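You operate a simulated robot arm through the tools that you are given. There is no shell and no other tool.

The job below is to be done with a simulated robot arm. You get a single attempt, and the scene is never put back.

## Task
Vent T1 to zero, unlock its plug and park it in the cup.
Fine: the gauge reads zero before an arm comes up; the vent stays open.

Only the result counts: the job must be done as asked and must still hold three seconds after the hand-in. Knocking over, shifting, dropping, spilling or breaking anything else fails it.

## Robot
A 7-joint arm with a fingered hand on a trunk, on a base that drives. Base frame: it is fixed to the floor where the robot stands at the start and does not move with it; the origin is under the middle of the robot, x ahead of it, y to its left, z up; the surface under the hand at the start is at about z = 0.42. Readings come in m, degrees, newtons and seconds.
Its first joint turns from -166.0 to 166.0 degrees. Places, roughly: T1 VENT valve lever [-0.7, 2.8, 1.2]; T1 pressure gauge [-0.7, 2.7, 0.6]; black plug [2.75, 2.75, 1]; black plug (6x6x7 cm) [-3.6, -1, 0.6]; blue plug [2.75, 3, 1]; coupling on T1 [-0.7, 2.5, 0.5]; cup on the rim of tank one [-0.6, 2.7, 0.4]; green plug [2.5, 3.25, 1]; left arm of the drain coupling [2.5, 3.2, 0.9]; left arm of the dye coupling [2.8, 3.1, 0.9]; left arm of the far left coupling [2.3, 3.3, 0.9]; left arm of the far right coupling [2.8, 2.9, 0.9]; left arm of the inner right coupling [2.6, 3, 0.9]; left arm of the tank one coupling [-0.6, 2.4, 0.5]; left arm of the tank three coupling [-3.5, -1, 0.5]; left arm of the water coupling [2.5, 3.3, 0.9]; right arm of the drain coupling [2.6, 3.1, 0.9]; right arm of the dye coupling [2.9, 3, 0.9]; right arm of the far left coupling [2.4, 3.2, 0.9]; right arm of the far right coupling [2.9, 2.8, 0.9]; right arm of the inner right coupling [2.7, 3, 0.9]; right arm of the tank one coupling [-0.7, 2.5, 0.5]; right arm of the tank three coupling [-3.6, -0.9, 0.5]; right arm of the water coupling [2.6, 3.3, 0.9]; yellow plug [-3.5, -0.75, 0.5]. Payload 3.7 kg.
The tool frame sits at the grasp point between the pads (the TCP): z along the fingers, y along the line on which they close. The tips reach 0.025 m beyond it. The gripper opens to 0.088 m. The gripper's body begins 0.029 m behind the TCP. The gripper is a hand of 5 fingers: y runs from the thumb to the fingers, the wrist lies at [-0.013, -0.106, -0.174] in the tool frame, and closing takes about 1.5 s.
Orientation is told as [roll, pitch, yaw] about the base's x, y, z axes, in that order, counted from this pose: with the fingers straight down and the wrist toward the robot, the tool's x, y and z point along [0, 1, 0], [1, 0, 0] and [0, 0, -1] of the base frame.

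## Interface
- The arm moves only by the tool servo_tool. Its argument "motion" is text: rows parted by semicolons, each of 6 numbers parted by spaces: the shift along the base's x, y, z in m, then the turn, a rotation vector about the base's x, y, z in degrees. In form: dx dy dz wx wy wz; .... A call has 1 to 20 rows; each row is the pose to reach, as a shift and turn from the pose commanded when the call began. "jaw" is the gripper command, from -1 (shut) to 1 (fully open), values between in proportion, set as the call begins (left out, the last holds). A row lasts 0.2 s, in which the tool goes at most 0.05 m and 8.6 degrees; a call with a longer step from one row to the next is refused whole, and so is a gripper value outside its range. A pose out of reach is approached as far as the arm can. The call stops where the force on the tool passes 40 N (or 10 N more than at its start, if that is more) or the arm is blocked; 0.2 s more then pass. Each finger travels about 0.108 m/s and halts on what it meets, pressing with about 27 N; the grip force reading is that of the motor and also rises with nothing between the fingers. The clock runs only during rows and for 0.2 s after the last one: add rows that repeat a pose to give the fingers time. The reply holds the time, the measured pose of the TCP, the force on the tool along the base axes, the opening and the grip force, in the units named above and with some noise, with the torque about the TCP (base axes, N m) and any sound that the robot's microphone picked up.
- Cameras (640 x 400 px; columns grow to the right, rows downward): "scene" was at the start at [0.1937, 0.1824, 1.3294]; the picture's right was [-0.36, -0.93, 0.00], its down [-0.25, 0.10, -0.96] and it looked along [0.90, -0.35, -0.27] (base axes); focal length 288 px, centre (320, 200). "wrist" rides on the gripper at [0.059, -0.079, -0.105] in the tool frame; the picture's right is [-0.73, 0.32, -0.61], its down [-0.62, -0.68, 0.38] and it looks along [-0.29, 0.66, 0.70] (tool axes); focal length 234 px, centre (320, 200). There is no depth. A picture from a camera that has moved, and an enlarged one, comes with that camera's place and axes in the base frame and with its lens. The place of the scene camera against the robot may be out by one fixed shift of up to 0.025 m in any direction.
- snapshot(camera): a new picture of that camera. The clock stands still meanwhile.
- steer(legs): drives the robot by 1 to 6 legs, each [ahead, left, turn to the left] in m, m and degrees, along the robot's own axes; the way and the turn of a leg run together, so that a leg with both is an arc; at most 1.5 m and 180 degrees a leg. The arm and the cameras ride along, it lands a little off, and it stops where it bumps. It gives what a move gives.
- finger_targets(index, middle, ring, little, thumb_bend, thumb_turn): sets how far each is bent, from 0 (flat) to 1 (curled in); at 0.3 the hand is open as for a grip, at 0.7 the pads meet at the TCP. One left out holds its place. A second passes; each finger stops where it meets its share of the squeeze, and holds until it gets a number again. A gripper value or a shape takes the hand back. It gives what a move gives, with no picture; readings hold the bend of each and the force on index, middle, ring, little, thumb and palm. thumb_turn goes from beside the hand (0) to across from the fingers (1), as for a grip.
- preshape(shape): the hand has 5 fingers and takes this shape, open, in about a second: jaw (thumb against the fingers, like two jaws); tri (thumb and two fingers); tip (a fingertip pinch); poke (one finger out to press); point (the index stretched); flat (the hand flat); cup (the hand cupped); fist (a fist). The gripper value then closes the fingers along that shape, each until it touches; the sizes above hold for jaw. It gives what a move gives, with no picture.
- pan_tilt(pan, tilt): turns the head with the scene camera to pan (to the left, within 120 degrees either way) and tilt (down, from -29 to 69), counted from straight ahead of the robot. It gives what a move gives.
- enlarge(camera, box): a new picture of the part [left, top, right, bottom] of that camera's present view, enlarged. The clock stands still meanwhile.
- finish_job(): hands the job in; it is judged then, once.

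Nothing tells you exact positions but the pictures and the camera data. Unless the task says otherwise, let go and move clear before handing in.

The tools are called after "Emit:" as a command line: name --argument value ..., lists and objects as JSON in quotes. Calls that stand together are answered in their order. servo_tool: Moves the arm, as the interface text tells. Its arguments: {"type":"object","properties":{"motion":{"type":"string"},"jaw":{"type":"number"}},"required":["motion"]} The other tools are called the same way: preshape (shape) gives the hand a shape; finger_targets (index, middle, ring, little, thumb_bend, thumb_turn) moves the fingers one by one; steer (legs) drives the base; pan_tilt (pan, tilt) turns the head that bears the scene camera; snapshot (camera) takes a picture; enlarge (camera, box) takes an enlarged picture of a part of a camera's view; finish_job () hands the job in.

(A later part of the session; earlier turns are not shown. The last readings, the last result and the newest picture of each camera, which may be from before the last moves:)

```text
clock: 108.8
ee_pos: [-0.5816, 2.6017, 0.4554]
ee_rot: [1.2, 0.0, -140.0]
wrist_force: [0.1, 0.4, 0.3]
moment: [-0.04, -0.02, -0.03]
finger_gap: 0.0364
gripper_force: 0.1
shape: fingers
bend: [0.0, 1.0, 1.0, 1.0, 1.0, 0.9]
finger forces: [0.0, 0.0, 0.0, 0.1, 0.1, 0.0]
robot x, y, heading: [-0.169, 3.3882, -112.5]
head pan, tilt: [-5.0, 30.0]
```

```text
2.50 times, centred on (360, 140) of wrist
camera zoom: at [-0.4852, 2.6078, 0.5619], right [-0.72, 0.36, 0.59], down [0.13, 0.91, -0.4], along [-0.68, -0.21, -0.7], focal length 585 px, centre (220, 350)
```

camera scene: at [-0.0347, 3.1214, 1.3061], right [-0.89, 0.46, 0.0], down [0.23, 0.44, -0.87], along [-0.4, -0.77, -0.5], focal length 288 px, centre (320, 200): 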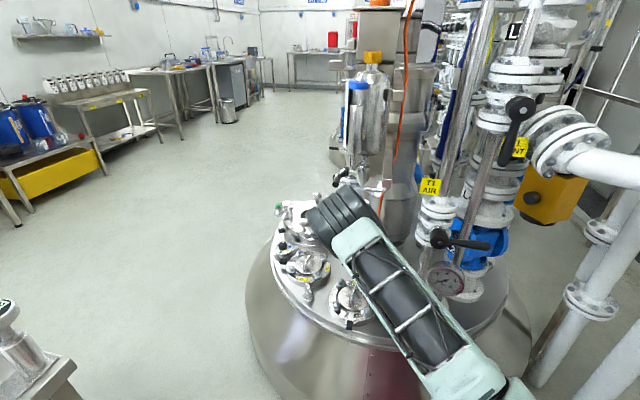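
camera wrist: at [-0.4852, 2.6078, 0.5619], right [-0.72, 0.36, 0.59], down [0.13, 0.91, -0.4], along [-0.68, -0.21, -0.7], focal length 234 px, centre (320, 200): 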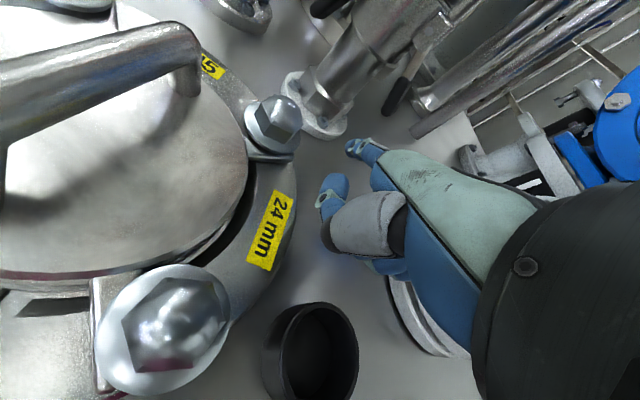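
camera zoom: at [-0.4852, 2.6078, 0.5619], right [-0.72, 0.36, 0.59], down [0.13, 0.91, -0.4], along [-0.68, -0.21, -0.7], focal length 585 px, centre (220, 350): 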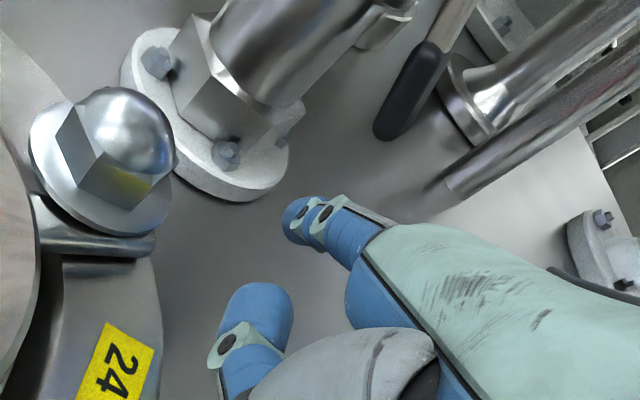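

The view is good, but my elbow has swung low and close to the seal-pot's REFILL lever, which I must not bump. I'll raise the hand straight up, back the base off a little and come in with less yaw.

Emit:
servo_tool --motion "0 0 0.03 0 0 0; 0 0 0.06 0 0 0; 0 0 0.09 0 0 0; 0 0 0.12 0 0 2; 0 0 0.15 0 0 5; 0 0 0.18 0 0 9; 0 0 0.18 0 0 9"

Emit:
steer --legs '[[-0.06, 0, 0]]'

Emit:
snapshot --camera "scene"

```text
clock: 110.4
ee_pos: [-0.5825, 2.6011, 0.6345]
ee_rot: [1.1, 0.1, -131.0]
wrist_force: [-0.8, -0.2, 1.1]
moment: [-0.01, 0.01, 0.02]
finger_gap: 0.0364
gripper_force: 0.1
shape: fingers
bend: [0.0, 1.0, 1.0, 1.0, 1.0, 0.9]
finger forces: [0.0, 0.1, 0.0, 0.1, 0.1, 0.0]
robot x, y, heading: [-0.1671, 3.3911, -112.1]
head pan, tilt: [-5.0, 30.0]
```

```text
clock: 111.4
ee_pos: [-0.5605, 2.6569, 0.6336]
ee_rot: [1.3, 0.0, -131.0]
wrist_force: [-0.3, -0.9, 0.3]
moment: [0.02, 0.02, 0.0]
finger_gap: 0.0364
gripper_force: 0.0
shape: fingers
bend: [0.0, 1.0, 1.0, 1.0, 1.0, 0.9]
finger forces: [0.0, 0.0, 0.0, 0.0, 0.1, 0.0]
robot x, y, heading: [-0.1453, 3.4481, -112.8]
head pan, tilt: [-5.0, 30.0]
```

```text
taken
camera scene: at [-0.012, 3.1765, 1.3061], right [-0.89, 0.46, 0.0], down [0.23, 0.44, -0.87], along [-0.4, -0.77, -0.5], focal length 288 px, centre (320, 200)
```

scene: 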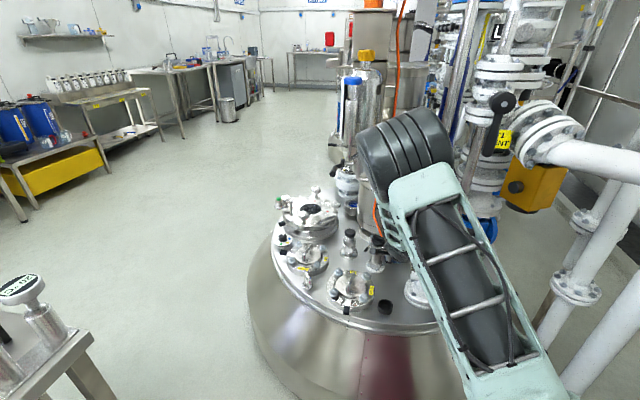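

Emit:
servo_tool --motion "-0.023 -0.026 0 0 0 0; -0.0455 -0.052 -0.01 0 0 0; -0.0455 -0.052 -0.04 0 0 0; -0.0455 -0.052 -0.07 0 0 0; -0.0455 -0.052 -0.10 0 0 0; -0.0455 -0.052 -0.13 0 0 0; -0.0455 -0.052 -0.13 0 0 0"

Emit:
snapshot --camera "scene"

Emit:
enlarge --camera "wrist" --box '[260, 60, 440, 240]'

```text
clock: 113.0
ee_pos: [-0.6052, 2.6046, 0.5048]
ee_rot: [1.2, 0.0, -131.1]
wrist_force: [1.6, -0.7, -0.2]
moment: [0.02, -0.02, -0.01]
finger_gap: 0.0367
gripper_force: 0.1
shape: fingers
bend: [0.0, 1.0, 1.0, 1.0, 1.0, 0.9]
finger forces: [0.1, 0.1, 0.0, 0.0, 0.1, 0.2]
robot x, y, heading: [-0.1452, 3.4434, -112.4]
head pan, tilt: [-5.0, 30.0]
```

```text
taken
camera scene: at [-0.012, 3.1765, 1.3061], right [-0.89, 0.46, 0.0], down [0.23, 0.44, -0.87], along [-0.4, -0.77, -0.5], focal length 288 px, centre (320, 200)
```

scene: 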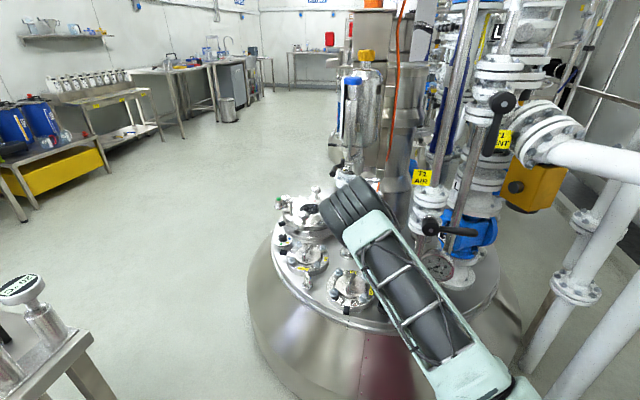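

```text
2.22 times, centred on (350, 150) of wrist
camera zoom: at [-0.5112, 2.6273, 0.61], right [-0.77, 0.24, 0.59], down [-0.02, 0.92, -0.4], along [-0.64, -0.31, -0.7], focal length 520 px, centre (253, 311)
```

zoom: 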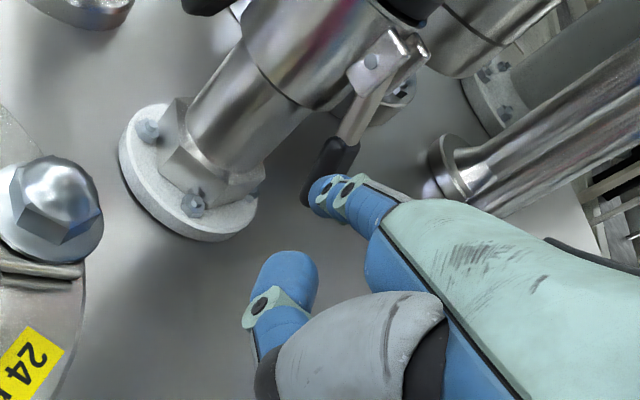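

Emit:
servo_tool --motion "0.004 0.005 -0.015 0 0 0; 0.004 0.005 -0.03 0 0 0; 0.004 0.005 -0.045 0 0 0; 0.004 0.005 -0.053 0 0 0; 0.004 0.005 -0.053 0 0 0"

Emit:
snapshot --camera "scene"

Emit:
enlarge --camera "wrist" --box '[260, 60, 440, 240]'

```text
clock: 114.2
ee_pos: [-0.6008, 2.6103, 0.4498]
ee_rot: [1.2, 0.0, -131.0]
wrist_force: [0.7, -0.4, 0.2]
moment: [0.0, -0.03, 0.0]
finger_gap: 0.0366
gripper_force: 0.1
shape: fingers
bend: [0.0, 1.0, 1.0, 1.0, 1.0, 0.9]
finger forces: [0.1, 0.1, 0.0, 0.0, 0.0, 0.0]
robot x, y, heading: [-0.148, 3.4481, -112.3]
head pan, tilt: [-5.0, 30.0]
```

```text
taken
camera scene: at [-0.012, 3.1765, 1.3061], right [-0.89, 0.46, 0.0], down [0.23, 0.44, -0.87], along [-0.4, -0.77, -0.5], focal length 288 px, centre (320, 200)
```

scene: 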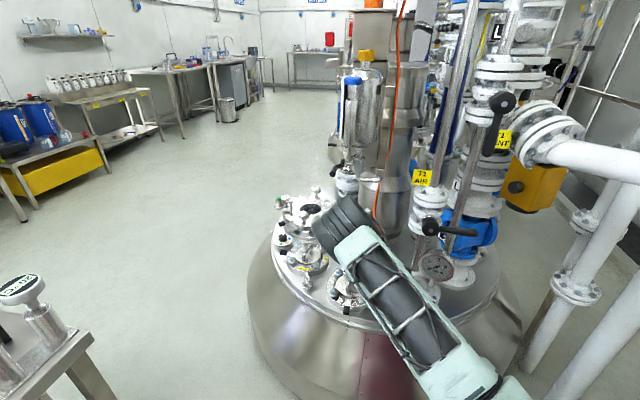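

```text
2.22 times, centred on (350, 150) of wrist
camera zoom: at [-0.5074, 2.632, 0.5567], right [-0.77, 0.24, 0.59], down [-0.02, 0.92, -0.4], along [-0.64, -0.31, -0.7], focal length 520 px, centre (253, 311)
```

zoom: 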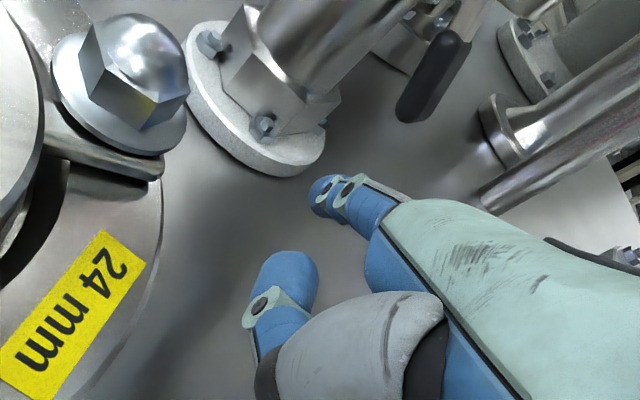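

The index tip is now below and in front of the right arm's end. I'll slide it forward under the arm in small steps.

Emit:
servo_tool --motion "-0.0066 -0.0076 0 0 0 0; -0.0131 -0.0151 0 0 0 0; -0.0197 -0.0227 0 0 0 0; -0.0262 -0.0302 0 0 0 0; -0.0328 -0.0378 0 0 0 0; -0.0328 -0.0378 0 0 0 0"

Emit:
enlarge --camera "wrist" --box '[260, 40, 440, 220]'

Emit:
snapshot --camera "scene"

```text
clock: 115.6
ee_pos: [-0.6349, 2.5719, 0.4508]
ee_rot: [1.2, 0.0, -131.1]
wrist_force: [2.3, 1.1, -0.7]
moment: [0.02, 0.04, 0.0]
finger_gap: 0.0359
gripper_force: 1.0
shape: fingers
bend: [0.01, 1.0, 1.0, 1.0, 1.0, 0.9]
finger forces: [1.7, 0.1, 0.0, 0.1, 0.1, 0.0]
robot x, y, heading: [-0.1459, 3.4471, -112.7]
head pan, tilt: [-5.0, 30.0]
```

```text
2.22 times, centred on (350, 130) of wrist
camera zoom: at [-0.5413, 2.5937, 0.5568], right [-0.77, 0.24, 0.59], down [-0.02, 0.92, -0.4], along [-0.64, -0.31, -0.7], focal length 520 px, centre (253, 356)
```

zoom: 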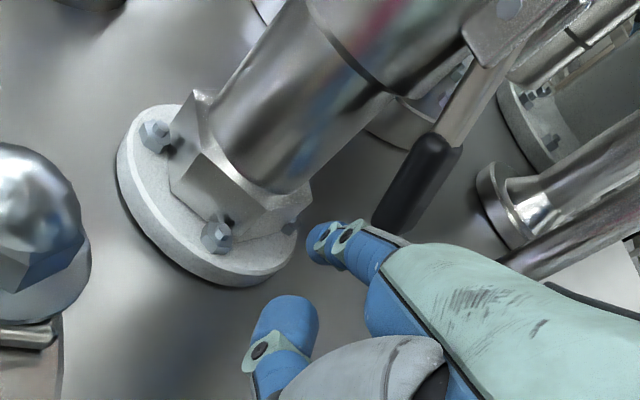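

```text
taken
camera scene: at [-0.012, 3.1765, 1.3061], right [-0.89, 0.46, 0.0], down [0.23, 0.44, -0.87], along [-0.4, -0.77, -0.5], focal length 288 px, centre (320, 200)
```

scene: 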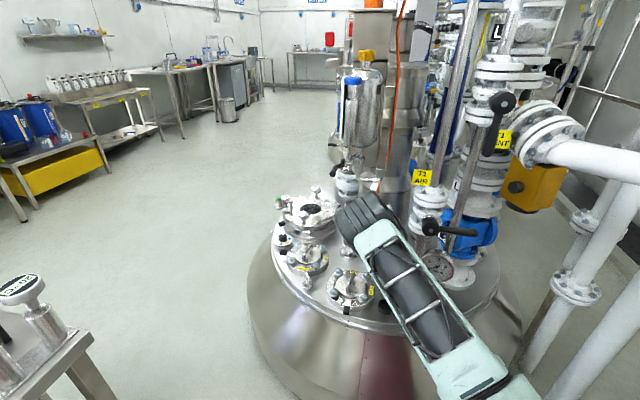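

I feel a light 1.7 N touch and the index sits just below and inside the arm's end. I'll start lifting: up first, then outward along the arm's arc.

Emit:
servo_tool --motion "0 0 0.01 0 0 0; 0 0 0.02 0 0 0; -0.001 0.0025 0.028 0 0 0; -0.0045 0.0111 0.036 0 0 0; -0.0086 0.0213 0.043 0 0 0; -0.0086 0.0213 0.043 0 0 0"

Emit:
enlarge --camera "wrist" --box '[260, 40, 440, 220]'

```text
clock: 117.0
ee_pos: [-0.6414, 2.5924, 0.4943]
ee_rot: [1.2, 0.0, -131.0]
wrist_force: [14.6, 5.4, 1.5]
moment: [-0.04, 0.13, 0.71]
finger_gap: 0.0295
gripper_force: 7.8
shape: fingers
bend: [0.06, 1.0, 1.0, 1.0, 1.0, 0.9]
finger forces: [15.2, 0.0, 0.1, 0.0, 0.0, 0.0]
robot x, y, heading: [-0.1457, 3.4438, -112.4]
head pan, tilt: [-5.0, 30.0]
```

```text
2.22 times, centred on (350, 130) of wrist
camera zoom: at [-0.5482, 2.6142, 0.5993], right [-0.77, 0.24, 0.59], down [-0.02, 0.92, -0.4], along [-0.64, -0.32, -0.7], focal length 520 px, centre (253, 356)
```

zoom: 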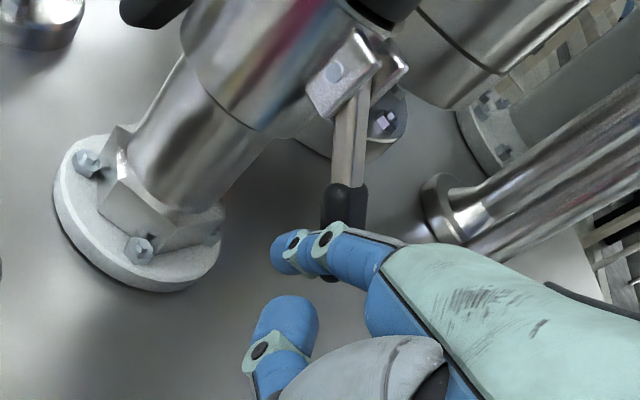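

The arm has swung out to about 45°, though the index is pressing its front rather than its underside. I'll continue gently along the arc and see if it follows.

Emit:
servo_tool --motion "-0.002 0.0045 0.006 0 0 0; -0.0034 0.0084 0.0116 0 0 0; -0.0045 0.011 0.017 0 0 0; -0.0053 0.013 0.0231 0 0 0; -0.0053 0.013 0.0231 0 0 0"

Emit:
enlarge --camera "wrist" --box '[260, 40, 440, 220]'

```text
clock: 117.8
ee_pos: [-0.6388, 2.5981, 0.5082]
ee_rot: [1.6, 0.1, -130.5]
wrist_force: [8.5, -8.7, -5.4]
moment: [0.27, -0.07, 0.56]
finger_gap: 0.0322
gripper_force: 11.9
shape: fingers
bend: [0.04, 1.0, 1.0, 1.0, 1.0, 0.9]
finger forces: [8.4, 0.0, 0.0, 16.0, 0.0, 0.0]
robot x, y, heading: [-0.1463, 3.4469, -112.4]
head pan, tilt: [-5.0, 30.0]
stopped in row 4: the force on the tool passed its limit at 42 N (the readings are from after the stop); the commanded pose is now the measured one
```

```text
2.22 times, centred on (350, 130) of wrist
camera zoom: at [-0.5468, 2.6218, 0.6152], right [-0.78, 0.23, 0.59], down [-0.03, 0.92, -0.4], along [-0.63, -0.33, -0.7], focal length 520 px, centre (253, 356)
```

zoom: 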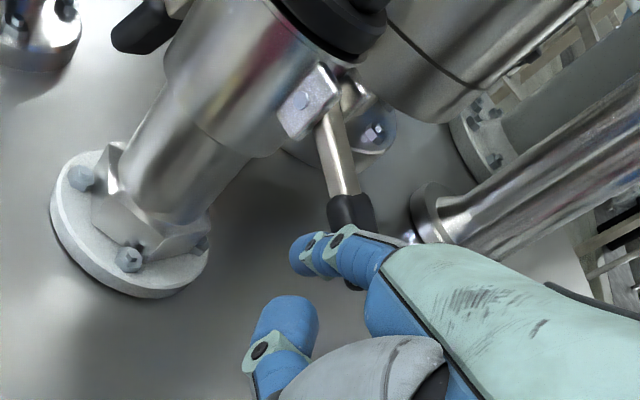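

The little finger side has come up against the AIR pipe base, so I'll back off to the left and look at how the arm rests.

Emit:
servo_tool --motion "0.0095 -0.008 0 0 0 0; 0.019 -0.0165 0 0 0 0; 0.032 -0.008 0.01 0 0 0; 0.045 0.005 0.03 0 0 0; 0.055 0.015 0.06 0 0 0; 0.06 0.02 0.09 0 0 0"

Emit:
enlarge --camera "wrist" --box '[220, 60, 420, 260]'

Emit:
snapshot --camera "wrist"

```text
clock: 119.2
ee_pos: [-0.5825, 2.6207, 0.6015]
ee_rot: [1.5, 0.1, -130.6]
wrist_force: [-0.3, 0.0, 0.4]
moment: [0.03, 0.02, -0.01]
finger_gap: 0.0364
gripper_force: 0.1
shape: fingers
bend: [0.0, 1.0, 1.0, 1.0, 1.0, 0.9]
finger forces: [0.0, 0.0, 0.1, 0.1, 0.0, 0.0]
robot x, y, heading: [-0.1483, 3.4405, -112.6]
head pan, tilt: [-5.0, 30.0]
```

```text
2.00 times, centred on (320, 160) of wrist
camera zoom: at [-0.4896, 2.6433, 0.7079], right [-0.77, 0.24, 0.59], down [-0.02, 0.92, -0.4], along [-0.63, -0.32, -0.7], focal length 468 px, centre (320, 280)
```

zoom: 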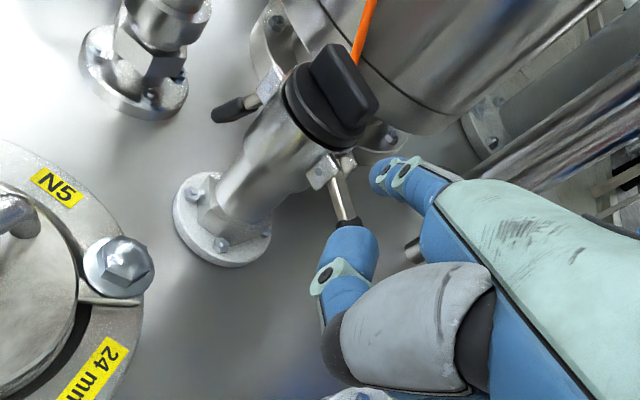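

```text
taken
camera wrist: at [-0.4896, 2.6433, 0.7079], right [-0.77, 0.24, 0.59], down [-0.02, 0.92, -0.4], along [-0.63, -0.32, -0.7], focal length 234 px, centre (320, 200)
```

wrist: 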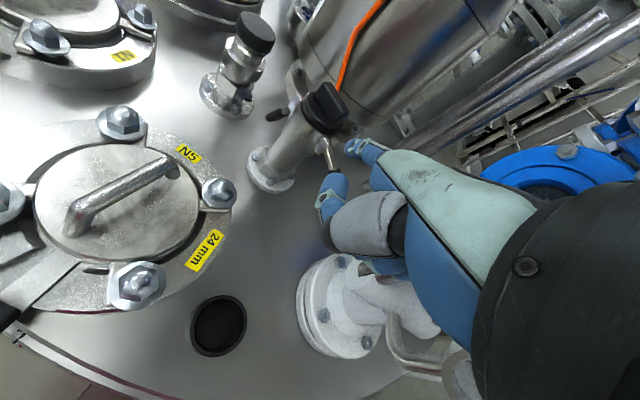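

The arm stays where it was left, now close to horizontal. I'll go under it again from the front, nearer to its pivot so the fist stays clear of the AIR pipe base, then lift straight up.

Emit:
servo_tool --motion "-0.016 -0.014 0 0 0 0; -0.0325 -0.0287 0 0 0 0; -0.0325 -0.0287 -0.03 0 0 0; -0.0325 -0.0287 -0.06 0 0 0; -0.0325 -0.0287 -0.09 0 0 0; -0.0325 -0.0287 -0.123 0 0 0; -0.0325 -0.0287 -0.123 0 0 0"

Emit:
enlarge --camera "wrist" --box '[240, 60, 420, 240]'

Emit:
snapshot --camera "scene"

```text
clock: 120.8
ee_pos: [-0.6145, 2.5927, 0.4773]
ee_rot: [1.5, 0.1, -130.6]
wrist_force: [-0.5, 0.8, 0.1]
moment: [0.0, 0.01, -0.02]
finger_gap: 0.0363
gripper_force: 0.0
shape: fingers
bend: [0.0, 1.0, 1.0, 1.0, 1.0, 0.9]
finger forces: [0.0, 0.0, 0.0, 0.0, 0.1, 0.1]
robot x, y, heading: [-0.1457, 3.4431, -112.6]
head pan, tilt: [-5.0, 30.0]
```

```text
2.22 times, centred on (330, 150) of wrist
camera zoom: at [-0.5215, 2.6147, 0.5833], right [-0.77, 0.24, 0.59], down [-0.02, 0.92, -0.4], along [-0.63, -0.32, -0.7], focal length 520 px, centre (298, 311)
```

zoom: 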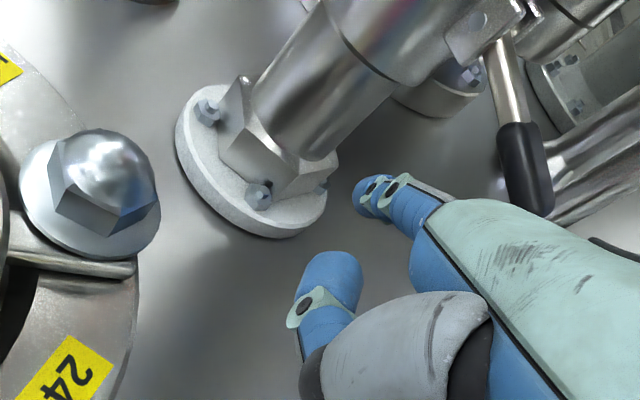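

```text
taken
camera scene: at [-0.0118, 3.1762, 1.3061], right [-0.89, 0.46, 0.0], down [0.23, 0.44, -0.87], along [-0.4, -0.77, -0.5], focal length 288 px, centre (320, 200)
```

scene: 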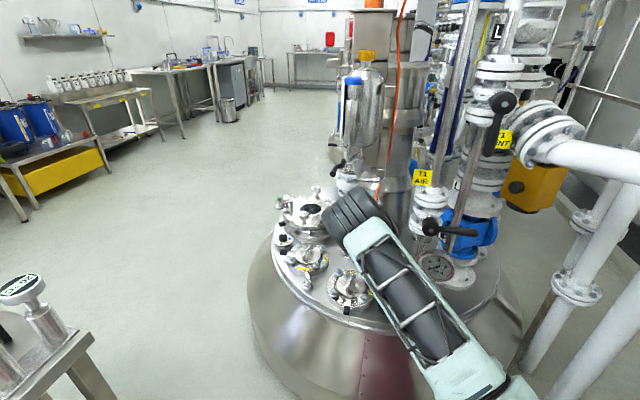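

Emit:
servo_tool --motion "-0.0103 -0.0043 0 0 0 0; -0.0206 -0.0087 0 0 0 0; -0.0309 -0.013 0 0 0 0; -0.0412 -0.0174 0 0 0 0; -0.0515 -0.0217 0 0 0 0; -0.0515 -0.0217 0 0 0 0"

Emit:
enlarge --camera "wrist" --box '[240, 40, 440, 240]'

```text
clock: 122.0
ee_pos: [-0.658, 2.5753, 0.4706]
ee_rot: [1.4, 0.7, -130.3]
wrist_force: [4.2, 3.8, -0.5]
moment: [-0.08, 0.19, -0.05]
finger_gap: 0.0364
gripper_force: 4.1
shape: fingers
bend: [0.0, 1.0, 1.0, 1.0, 1.0, 0.9]
finger forces: [0.0, 6.5, 0.0, 0.0, 0.0, 1.7]
robot x, y, heading: [-0.1488, 3.447, -112.3]
head pan, tilt: [-5.0, 30.0]
stopped in row 5: the force on the tool passed its limit at 58 N (the readings are from after the stop); the commanded pose is now the measured one
```

```text
2.00 times, centred on (340, 140) of wrist
camera zoom: at [-0.565, 2.5968, 0.5781], right [-0.78, 0.23, 0.59], down [-0.02, 0.92, -0.39], along [-0.63, -0.32, -0.71], focal length 468 px, centre (280, 320)
```

zoom: 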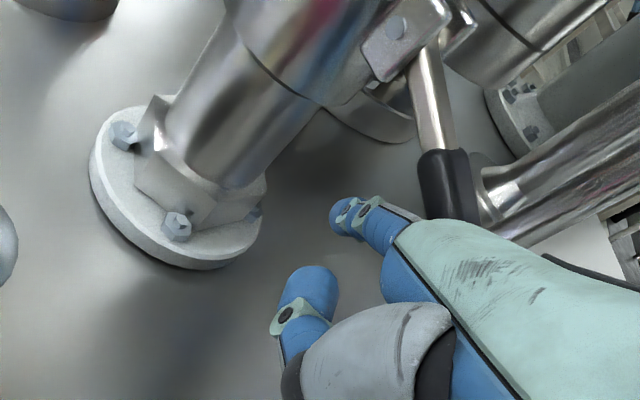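

Emit:
servo_tool --motion "0.004 0.002 0.004 0 0 0; 0.004 0.002 0.012 0 0 0; 0.004 0.002 0.02 0 0 0; 0.004 0.002 0.028 0 0 0; 0.004 0.002 0.036 0 0 0; 0.004 0.002 0.036 0 0 0"

Emit:
enlarge --camera "wrist" --box '[240, 40, 440, 240]'

```text
clock: 123.4
ee_pos: [-0.653, 2.5778, 0.5059]
ee_rot: [1.3, 0.9, -130.3]
wrist_force: [10.4, 7.9, -20.3]
moment: [0.57, -0.15, 0.22]
finger_gap: 0.0307
gripper_force: 12.8
shape: fingers
bend: [0.07, 1.0, 1.0, 1.0, 1.0, 0.9]
finger forces: [24.3, 0.1, 0.0, 0.0, 0.0, 0.1]
robot x, y, heading: [-0.1448, 3.4444, -112.4]
head pan, tilt: [-5.0, 30.0]
```

```text
2.00 times, centred on (340, 140) of wrist
camera zoom: at [-0.5604, 2.5991, 0.6125], right [-0.78, 0.23, 0.59], down [-0.02, 0.92, -0.39], along [-0.63, -0.32, -0.71], focal length 468 px, centre (280, 320)
```

zoom: 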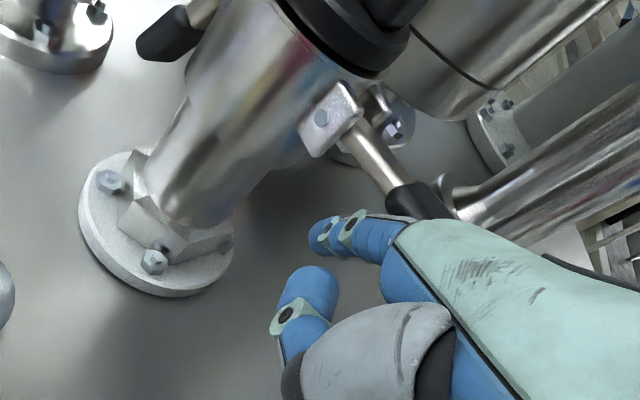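

The arm is now slightly above horizontal and the index is properly under it. I'll keep lifting.

Emit:
servo_tool --motion "0 0 0.008 0 0 0; 0.001 -0.002 0.016 0 0 0; 0.002 -0.004 0.024 0 0 0; 0.003 -0.007 0.032 0 0 0; 0.004 -0.01 0.04 0 0 0; 0.004 -0.01 0.04 0 0 0"

Emit:
enlarge --camera "wrist" --box '[240, 40, 440, 240]'

```text
clock: 124.8
ee_pos: [-0.6498, 2.567, 0.5476]
ee_rot: [1.5, 0.7, -130.4]
wrist_force: [13.6, 7.5, -0.1]
moment: [0.02, -0.06, 0.34]
finger_gap: 0.0191
gripper_force: 7.4
shape: fingers
bend: [0.27, 1.0, 1.0, 1.0, 0.99, 0.9]
finger forces: [16.7, 0.1, 0.1, 0.1, 0.0, 0.0]
robot x, y, heading: [-0.149, 3.4484, -112.2]
head pan, tilt: [-5.0, 30.0]
```

```text
2.00 times, centred on (340, 140) of wrist
camera zoom: at [-0.5573, 2.5891, 0.655], right [-0.78, 0.23, 0.59], down [-0.02, 0.92, -0.39], along [-0.63, -0.32, -0.71], focal length 468 px, centre (280, 320)
```

zoom: 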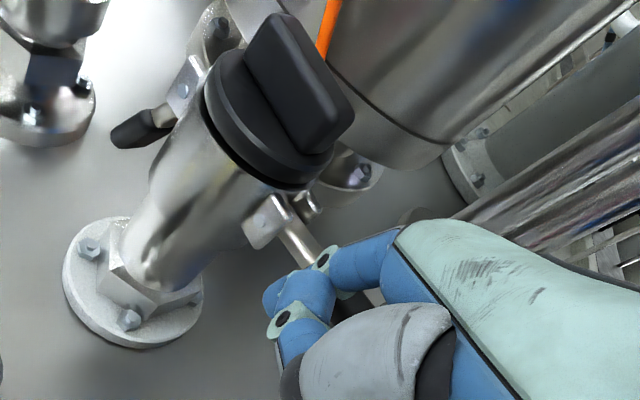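

Emit:
servo_tool --motion "0.012 0.006 0 0 0 0; 0.025 0.012 0.01 0 0 0; 0.045 0.025 0.03 0 0 0; 0.06 0.04 0.06 0 0 0; 0.07 0.055 0.09 0 0 0; 0.07 0.055 0.09 0 0 0"

Emit:
finger_targets --index 0.0

Emit:
enlarge --camera "wrist" --box '[230, 80, 390, 240]'

Emit:
snapshot --camera "scene"

```text
clock: 126.2
ee_pos: [-0.5797, 2.6228, 0.6369]
ee_rot: [1.4, 0.6, -130.4]
wrist_force: [-0.6, -0.1, -0.3]
moment: [-0.01, -0.01, 0.01]
finger_gap: 0.0365
gripper_force: 0.1
shape: fingers
bend: [0.0, 1.0, 1.0, 1.0, 1.0, 0.9]
finger forces: [0.0, 0.0, 0.0, 0.1, 0.0, 0.0]
robot x, y, heading: [-0.1451, 3.4441, -112.5]
head pan, tilt: [-5.0, 30.0]
```

```text
clock: 127.2
ee_pos: [-0.5804, 2.6211, 0.6363]
ee_rot: [1.4, 0.6, -130.3]
wrist_force: [-0.4, 0.4, -0.5]
moment: [-0.02, 0.0, -0.02]
finger_gap: 0.0365
gripper_force: 0.0
shape: fingers
bend: [0.0, 1.0, 1.0, 1.0, 1.0, 0.9]
finger forces: [0.0, 0.0, 0.0, 0.0, 0.0, 0.0]
robot x, y, heading: [-0.1489, 3.4456, -112.5]
head pan, tilt: [-5.0, 30.0]
```

```text
2.50 times, centred on (310, 160) of wrist
camera zoom: at [-0.4883, 2.6442, 0.7431], right [-0.78, 0.23, 0.59], down [-0.02, 0.92, -0.39], along [-0.63, -0.32, -0.71], focal length 585 px, centre (345, 300)
```

zoom: 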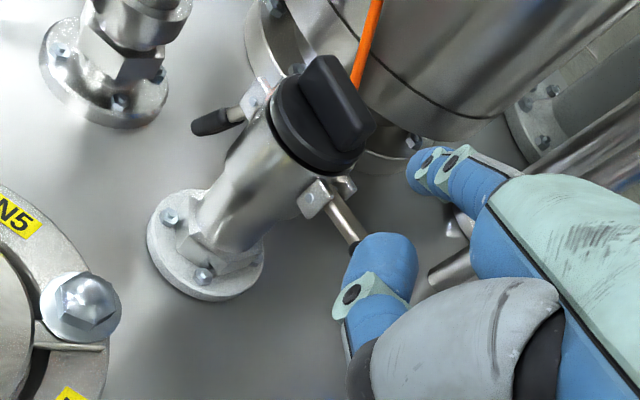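

```text
taken
camera scene: at [-0.0113, 3.1765, 1.3061], right [-0.89, 0.46, 0.0], down [0.23, 0.44, -0.87], along [-0.4, -0.77, -0.5], focal length 288 px, centre (320, 200)
```

scene: 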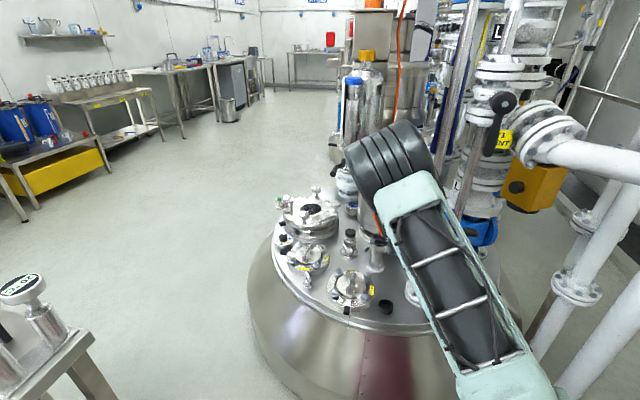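

Emit:
enlarge --camera "scene" --box '[300, 120, 396, 200]'

Emit:
enlarge --camera "scene" --box '[330, 210, 426, 290]'

```text
5.00 times, centred on (348, 160) of scene
camera zoom: at [-0.0113, 3.1765, 1.3061], right [-0.89, 0.46, 0.0], down [0.23, 0.44, -0.87], along [-0.4, -0.77, -0.5], focal length 1442 px, centre (180, 400)
```

zoom: 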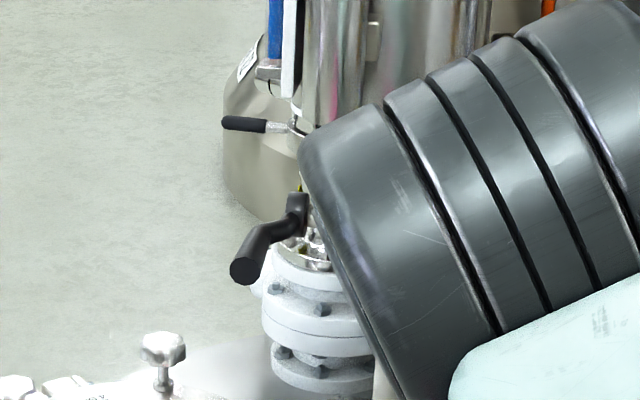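

```text
5.00 times, centred on (378, 250) of scene
camera zoom: at [-0.0113, 3.1765, 1.3061], right [-0.89, 0.46, 0.0], down [0.23, 0.44, -0.87], along [-0.4, -0.77, -0.5], focal length 1442 px, centre (30, -50)
```

zoom: 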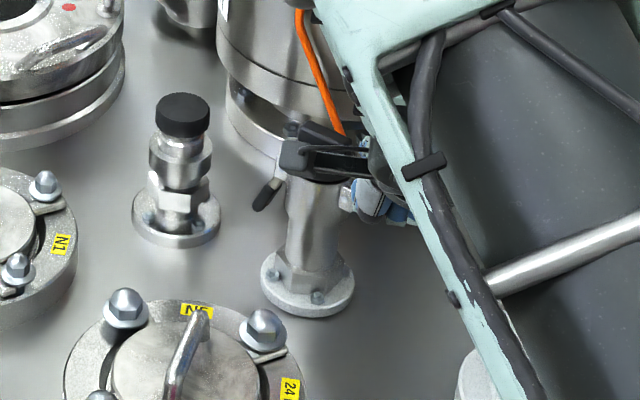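

The right arm is up at about 100° and holds there. Next is the left arm: I'll raise the hand, move the base a little closer, and check that the elbow stays clear.

Emit:
servo_tool --motion "0 0 0.03 0 0 0; 0 0 0.06 0 0 0; 0 0 0.06 0 0 0"

Emit:
steer --legs '[[0.06, 0, 0]]'

Emit:
snapshot --camera "scene"

Emit:
snapshot --camera "wrist"

```text
clock: 128.0
ee_pos: [-0.581, 2.6212, 0.6983]
ee_rot: [1.5, 0.6, -130.4]
wrist_force: [-0.8, -0.2, 1.5]
moment: [-0.01, 0.03, -0.03]
finger_gap: 0.0365
gripper_force: 0.1
shape: fingers
bend: [0.0, 1.0, 1.0, 1.0, 1.0, 0.9]
finger forces: [0.1, 0.0, 0.0, 0.2, 0.0, 0.0]
robot x, y, heading: [-0.1471, 3.4467, -112.3]
head pan, tilt: [-5.0, 30.0]
```

```text
clock: 128.9
ee_pos: [-0.6037, 2.5647, 0.6984]
ee_rot: [1.5, 0.7, -130.3]
wrist_force: [-0.2, -0.1, 0.5]
moment: [0.01, 0.02, -0.03]
finger_gap: 0.0363
gripper_force: 0.0
shape: fingers
bend: [0.0, 1.0, 1.0, 1.0, 1.0, 0.9]
finger forces: [0.0, 0.0, 0.1, 0.0, 0.0, 0.0]
robot x, y, heading: [-0.1688, 3.3889, -112.4]
head pan, tilt: [-5.0, 30.0]
```

```text
taken
camera scene: at [-0.0346, 3.1199, 1.3061], right [-0.89, 0.46, 0.0], down [0.23, 0.44, -0.87], along [-0.4, -0.77, -0.5], focal length 288 px, centre (320, 200)
```

scene: 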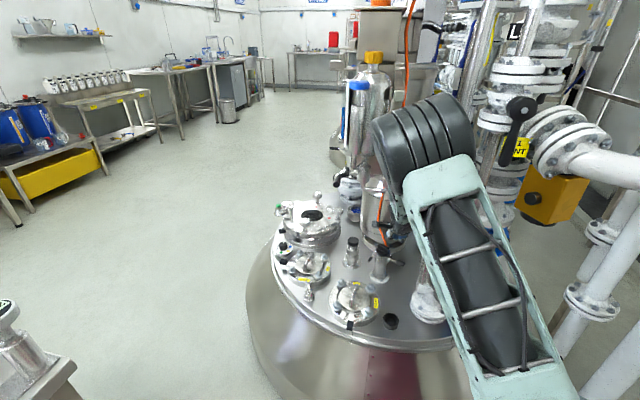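

```text
taken
camera wrist: at [-0.5111, 2.5867, 0.8051], right [-0.78, 0.23, 0.59], down [-0.02, 0.92, -0.39], along [-0.63, -0.32, -0.71], focal length 234 px, centre (320, 200)
```

wrist: 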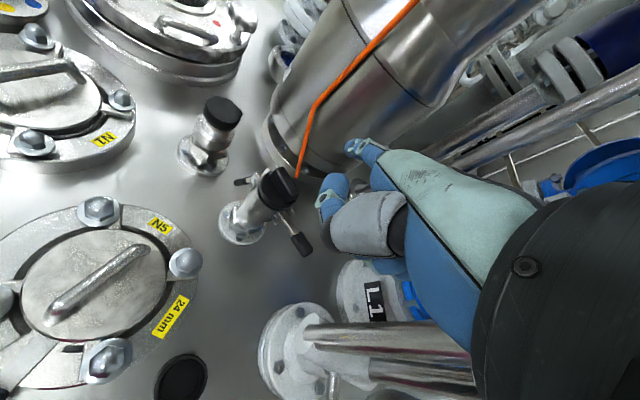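

Emit:
enlarge --camera "wrist" --box '[200, 150, 340, 270]'

Emit:
enlarge --camera "scene" --box '[330, 200, 426, 290]'

```text
3.33 times, centred on (270, 210) of wrist
camera zoom: at [-0.5111, 2.5867, 0.8051], right [-0.78, 0.23, 0.59], down [-0.02, 0.92, -0.39], along [-0.63, -0.32, -0.71], focal length 781 px, centre (487, 167)
```

zoom: 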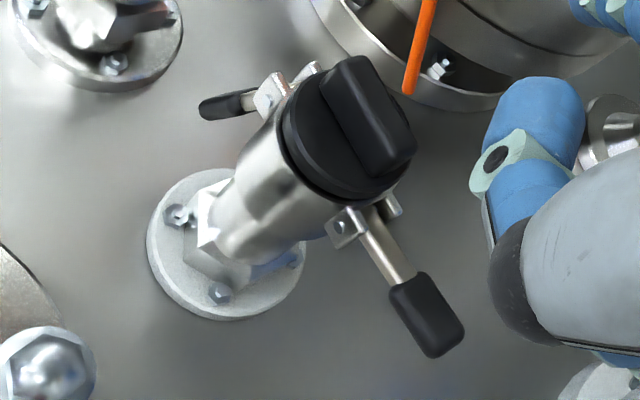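

```text
4.44 times, centred on (378, 245) of scene
camera zoom: at [-0.0346, 3.1199, 1.3061], right [-0.89, 0.46, 0.0], down [0.23, 0.44, -0.87], along [-0.4, -0.77, -0.5], focal length 1282 px, centre (62, 0)
```

zoom: 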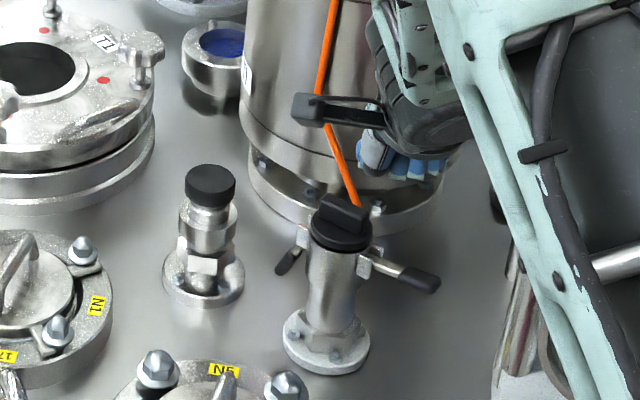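

The picture clearly shows the right arm up at about horizontal or a bit above. Now I'll bring the index down just in front of the left arm.

Emit:
servo_tool --motion "0.007 -0.036 0 0 0 0; 0.0137 -0.0727 -0.01 0 0 0; 0.0137 -0.0727 -0.05 0 0 0; 0.0137 -0.0727 -0.09 0 0 0; 0.0137 -0.0727 -0.13 0 0 0; 0.0137 -0.0727 -0.16 0 0 0; 0.0137 -0.0727 -0.16 0 0 0"

Emit:
snapshot --camera "scene"

Emit:
snapshot --camera "wrist"

```text
clock: 130.6
ee_pos: [-0.5905, 2.4925, 0.5372]
ee_rot: [1.4, 0.6, -130.3]
wrist_force: [0.8, -0.3, -0.9]
moment: [0.0, 0.01, 0.04]
finger_gap: 0.0363
gripper_force: 0.0
shape: fingers
bend: [0.0, 1.0, 1.0, 1.0, 1.0, 0.9]
finger forces: [0.0, 0.0, 0.1, 0.0, 0.0, 0.1]
robot x, y, heading: [-0.1703, 3.3809, -112.6]
head pan, tilt: [-5.0, 30.0]
```

```text
taken
camera scene: at [-0.0346, 3.12, 1.3061], right [-0.89, 0.46, 0.0], down [0.23, 0.44, -0.87], along [-0.4, -0.77, -0.5], focal length 288 px, centre (320, 200)
```

scene: 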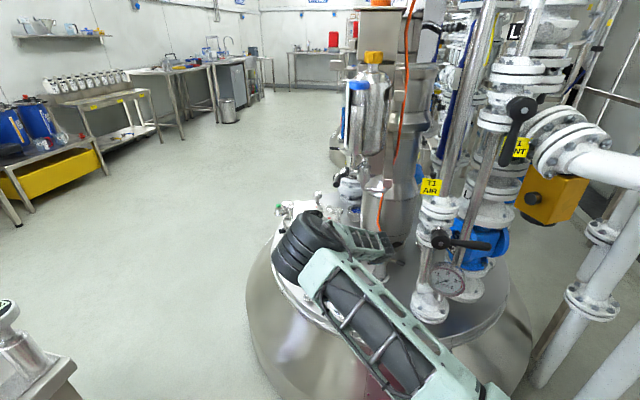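

```text
taken
camera wrist: at [-0.4979, 2.5142, 0.644], right [-0.78, 0.23, 0.59], down [-0.02, 0.92, -0.39], along [-0.63, -0.32, -0.71], focal length 234 px, centre (320, 200)
```

wrist: 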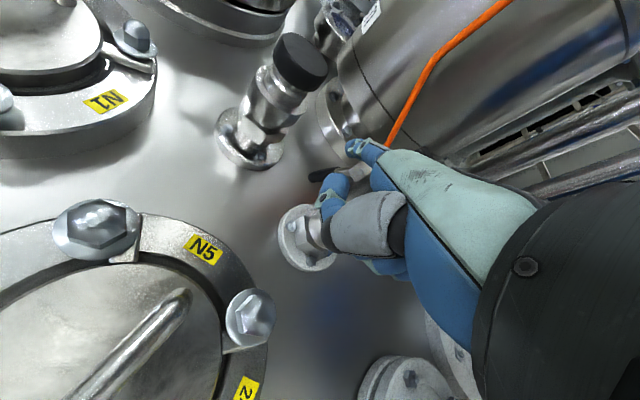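

Emit:
enlarge --camera "wrist" --box '[270, 100, 430, 260]'

```text
2.50 times, centred on (350, 180) of wrist
camera zoom: at [-0.4979, 2.5142, 0.644], right [-0.78, 0.23, 0.59], down [-0.02, 0.92, -0.39], along [-0.63, -0.32, -0.71], focal length 585 px, centre (245, 250)
```

zoom: 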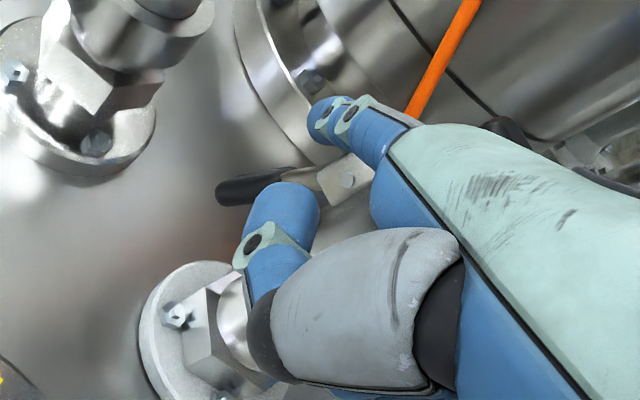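

Emit:
servo_tool --motion "0 0 -0.02 0 0 0; 0 0 -0.04 0 0 0; 0 0 -0.055 0 0 0; 0 0 -0.068 0 0 0; 0 0 -0.075 0 0 0; 0 0 -0.075 0 0 0"

Emit:
enlarge --camera "wrist" --box '[270, 60, 430, 220]'

Emit:
snapshot --camera "scene"

```text
clock: 131.9
ee_pos: [-0.5902, 2.4916, 0.4624]
ee_rot: [1.4, 0.6, -130.3]
wrist_force: [7.2, -3.3, 13.7]
moment: [-0.87, 0.72, 0.78]
finger_gap: 0.0445
gripper_force: 5.9
shape: fingers
bend: [0.0, 1.0, 1.0, 1.0, 1.0, 0.9]
finger forces: [12.9, 0.0, 0.0, 0.0, 0.0, 0.1]
robot x, y, heading: [-0.1715, 3.3877, -112.2]
head pan, tilt: [-5.0, 30.0]
```

```text
2.50 times, centred on (350, 140) of wrist
camera zoom: at [-0.498, 2.5141, 0.5701], right [-0.78, 0.23, 0.59], down [-0.03, 0.92, -0.39], along [-0.63, -0.32, -0.71], focal length 585 px, centre (245, 350)
```

zoom: 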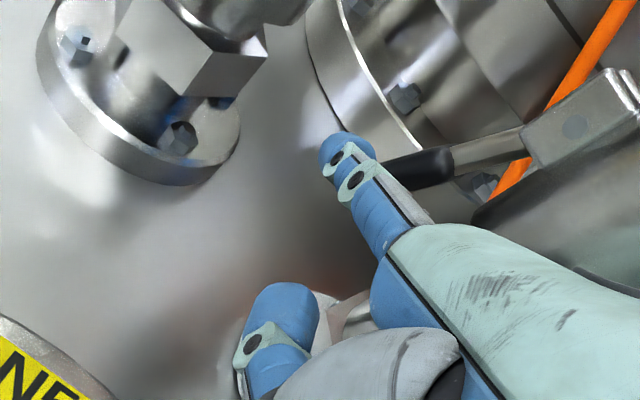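

```text
taken
camera scene: at [-0.0341, 3.1203, 1.3061], right [-0.89, 0.46, 0.0], down [0.23, 0.44, -0.87], along [-0.4, -0.77, -0.5], focal length 288 px, centre (320, 200)
```

scene: 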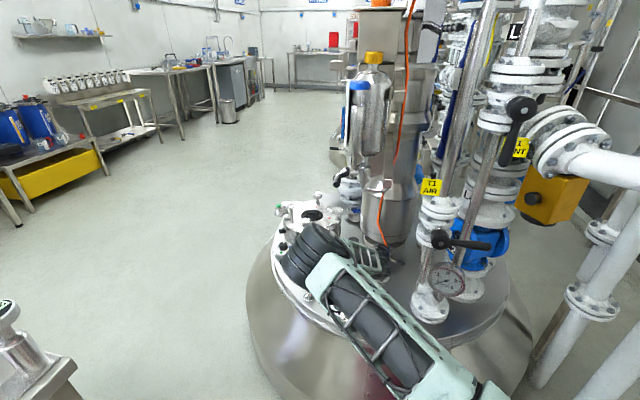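

The index came down on the outer side of the left arm's end. I'll lift it, shift it to the inner front side of the arm, and then press and drag the arm outward, which worked on the other side.

Emit:
servo_tool --motion "0 0 0.015 0 0 0; 0.002 0.002 0.035 0 0 0; 0.002 0.008 0.04 0 0 0; 0.001 0.0081 0.03 0 0 0; 0.0007 0.0081 0.021 0 0 0; 0.0007 0.0081 0.021 0 0 0"

Emit:
enlarge --camera "wrist" --box '[270, 60, 430, 220]'

```text
clock: 133.3
ee_pos: [-0.5893, 2.4992, 0.4839]
ee_rot: [1.4, 0.6, -130.3]
wrist_force: [8.7, -1.8, 6.5]
moment: [-0.51, 0.41, 0.73]
finger_gap: 0.0389
gripper_force: 6.4
shape: fingers
bend: [0.0, 1.0, 1.0, 1.0, 1.0, 0.9]
finger forces: [13.0, 0.0, 0.0, 0.1, 0.0, 0.0]
robot x, y, heading: [-0.1679, 3.388, -112.3]
head pan, tilt: [-5.0, 30.0]
```

```text
2.50 times, centred on (350, 140) of wrist
camera zoom: at [-0.4969, 2.5221, 0.5912], right [-0.78, 0.23, 0.59], down [-0.03, 0.92, -0.39], along [-0.63, -0.32, -0.71], focal length 585 px, centre (245, 350)
```

zoom: 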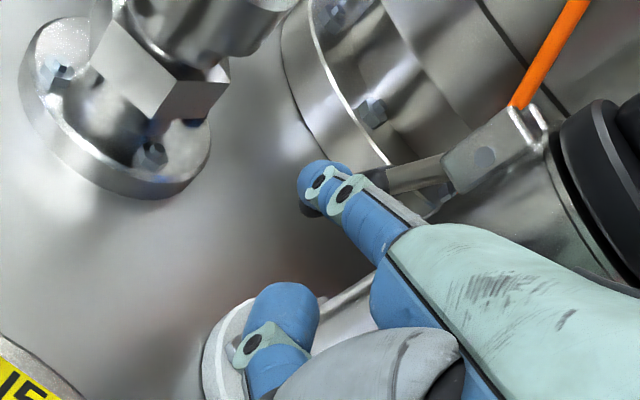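

Emit:
servo_tool --motion "0.0111 0.0045 0.011 0 0 0; 0.0074 0.0138 0.016 0 0 0; 0.0029 0.0249 0.016 0 0 0; -0.0023 0.0188 0.014 0 0 0; -0.0062 0.0142 0.012 0 0 0; -0.0062 0.0142 0.012 0 0 0"

Emit:
enlarge --camera "wrist" --box '[270, 60, 430, 220]'

```text
clock: 134.8
ee_pos: [-0.5957, 2.5129, 0.495]
ee_rot: [1.4, 0.6, -130.3]
wrist_force: [2.8, 0.7, -0.2]
moment: [-0.01, 0.02, 0.14]
finger_gap: 0.0357
gripper_force: 0.6
shape: fingers
bend: [0.0, 1.0, 1.0, 1.0, 1.0, 0.9]
finger forces: [2.0, 0.0, 0.0, 0.1, 0.1, 0.0]
robot x, y, heading: [-0.1683, 3.389, -112.4]
head pan, tilt: [-5.0, 30.0]
```

```text
2.50 times, centred on (350, 140) of wrist
camera zoom: at [-0.5024, 2.5358, 0.6027], right [-0.78, 0.23, 0.59], down [-0.03, 0.92, -0.39], along [-0.63, -0.32, -0.71], focal length 585 px, centre (245, 350)
```

zoom: 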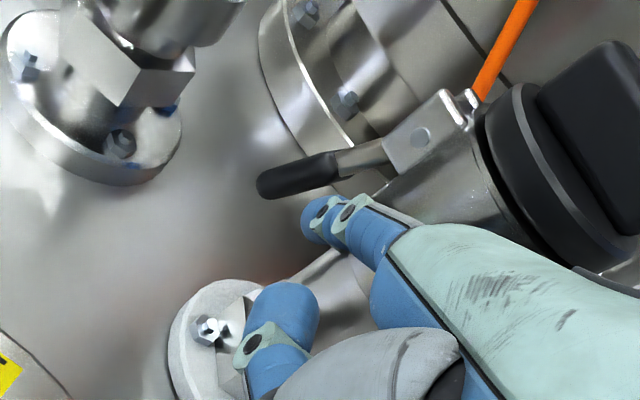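

The index is now on the inner side of the arm. I'll push it outward and up.

Emit:
servo_tool --motion "0.0019 -0.0046 0.001 0 0 0; 0.0038 -0.0093 0.003 0 0 0; 0.0056 -0.0139 0.006 0 0 0; 0.0075 -0.0185 0.010 0 0 0; 0.0094 -0.0232 0.014 0 0 0; 0.0094 -0.0232 0.014 0 0 0"

Emit:
enlarge --camera "wrist" --box '[270, 60, 430, 220]'

```text
clock: 136.2
ee_pos: [-0.5866, 2.4912, 0.5109]
ee_rot: [1.4, 0.5, -130.3]
wrist_force: [-1.0, -0.6, -0.1]
moment: [0.01, 0.02, 0.0]
finger_gap: 0.0364
gripper_force: 0.1
shape: fingers
bend: [0.0, 1.0, 1.0, 1.0, 1.0, 0.9]
finger forces: [0.0, 0.0, 0.0, 0.0, 0.0, 0.0]
robot x, y, heading: [-0.167, 3.3886, -112.3]
head pan, tilt: [-5.0, 30.0]
```

```text
2.50 times, centred on (350, 140) of wrist
camera zoom: at [-0.4929, 2.5133, 0.6174], right [-0.78, 0.23, 0.59], down [-0.02, 0.92, -0.39], along [-0.63, -0.32, -0.71], focal length 585 px, centre (245, 350)
```

zoom: 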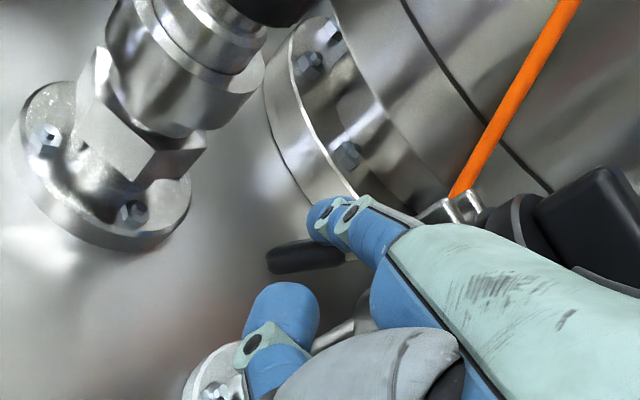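

It slid across the front because it wasn't deep enough. I'll go back to the inner side and wedge the finger further forward between the coupling body and the arm.

Emit:
servo_tool --motion "0.0139 0.0056 0 0 0 0; 0.006 0.02 -0.005 0 0 0; -0.0006 0.0295 -0.015 0 0 0; -0.0006 0.0295 -0.022 0 0 0; -0.0084 0.0203 -0.023 0 0 0; -0.0129 0.015 -0.023 0 0 0; -0.0175 0.0096 -0.023 0 0 0; -0.022 0.0043 -0.023 0 0 0; -0.0265 -0.0011 -0.023 0 0 0; -0.0265 -0.0011 -0.023 0 0 0"

Emit:
enlarge --camera "wrist" --box '[270, 60, 430, 220]'

```text
clock: 138.0
ee_pos: [-0.6044, 2.4959, 0.4846]
ee_rot: [1.3, 1.0, -130.1]
wrist_force: [6.5, 7.6, 1.2]
moment: [-0.43, 0.31, -0.03]
finger_gap: 0.0362
gripper_force: 5.7
shape: fingers
bend: [0.0, 1.0, 1.0, 1.0, 1.0, 0.9]
finger forces: [2.1, 9.0, 0.1, 0.0, 0.1, 0.1]
robot x, y, heading: [-0.172, 3.3893, -112.4]
head pan, tilt: [-5.0, 30.0]
stopped in row 9: the force on the tool passed its limit at 57 N (the readings are from after the stop); the commanded pose is now the measured one
```

```text
2.50 times, centred on (350, 140) of wrist
camera zoom: at [-0.5128, 2.5187, 0.5922], right [-0.78, 0.22, 0.58], down [-0.03, 0.92, -0.39], along [-0.63, -0.32, -0.71], focal length 585 px, centre (245, 350)
```

zoom: 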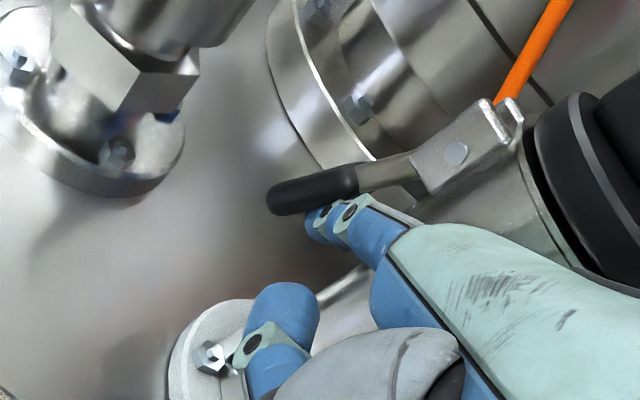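

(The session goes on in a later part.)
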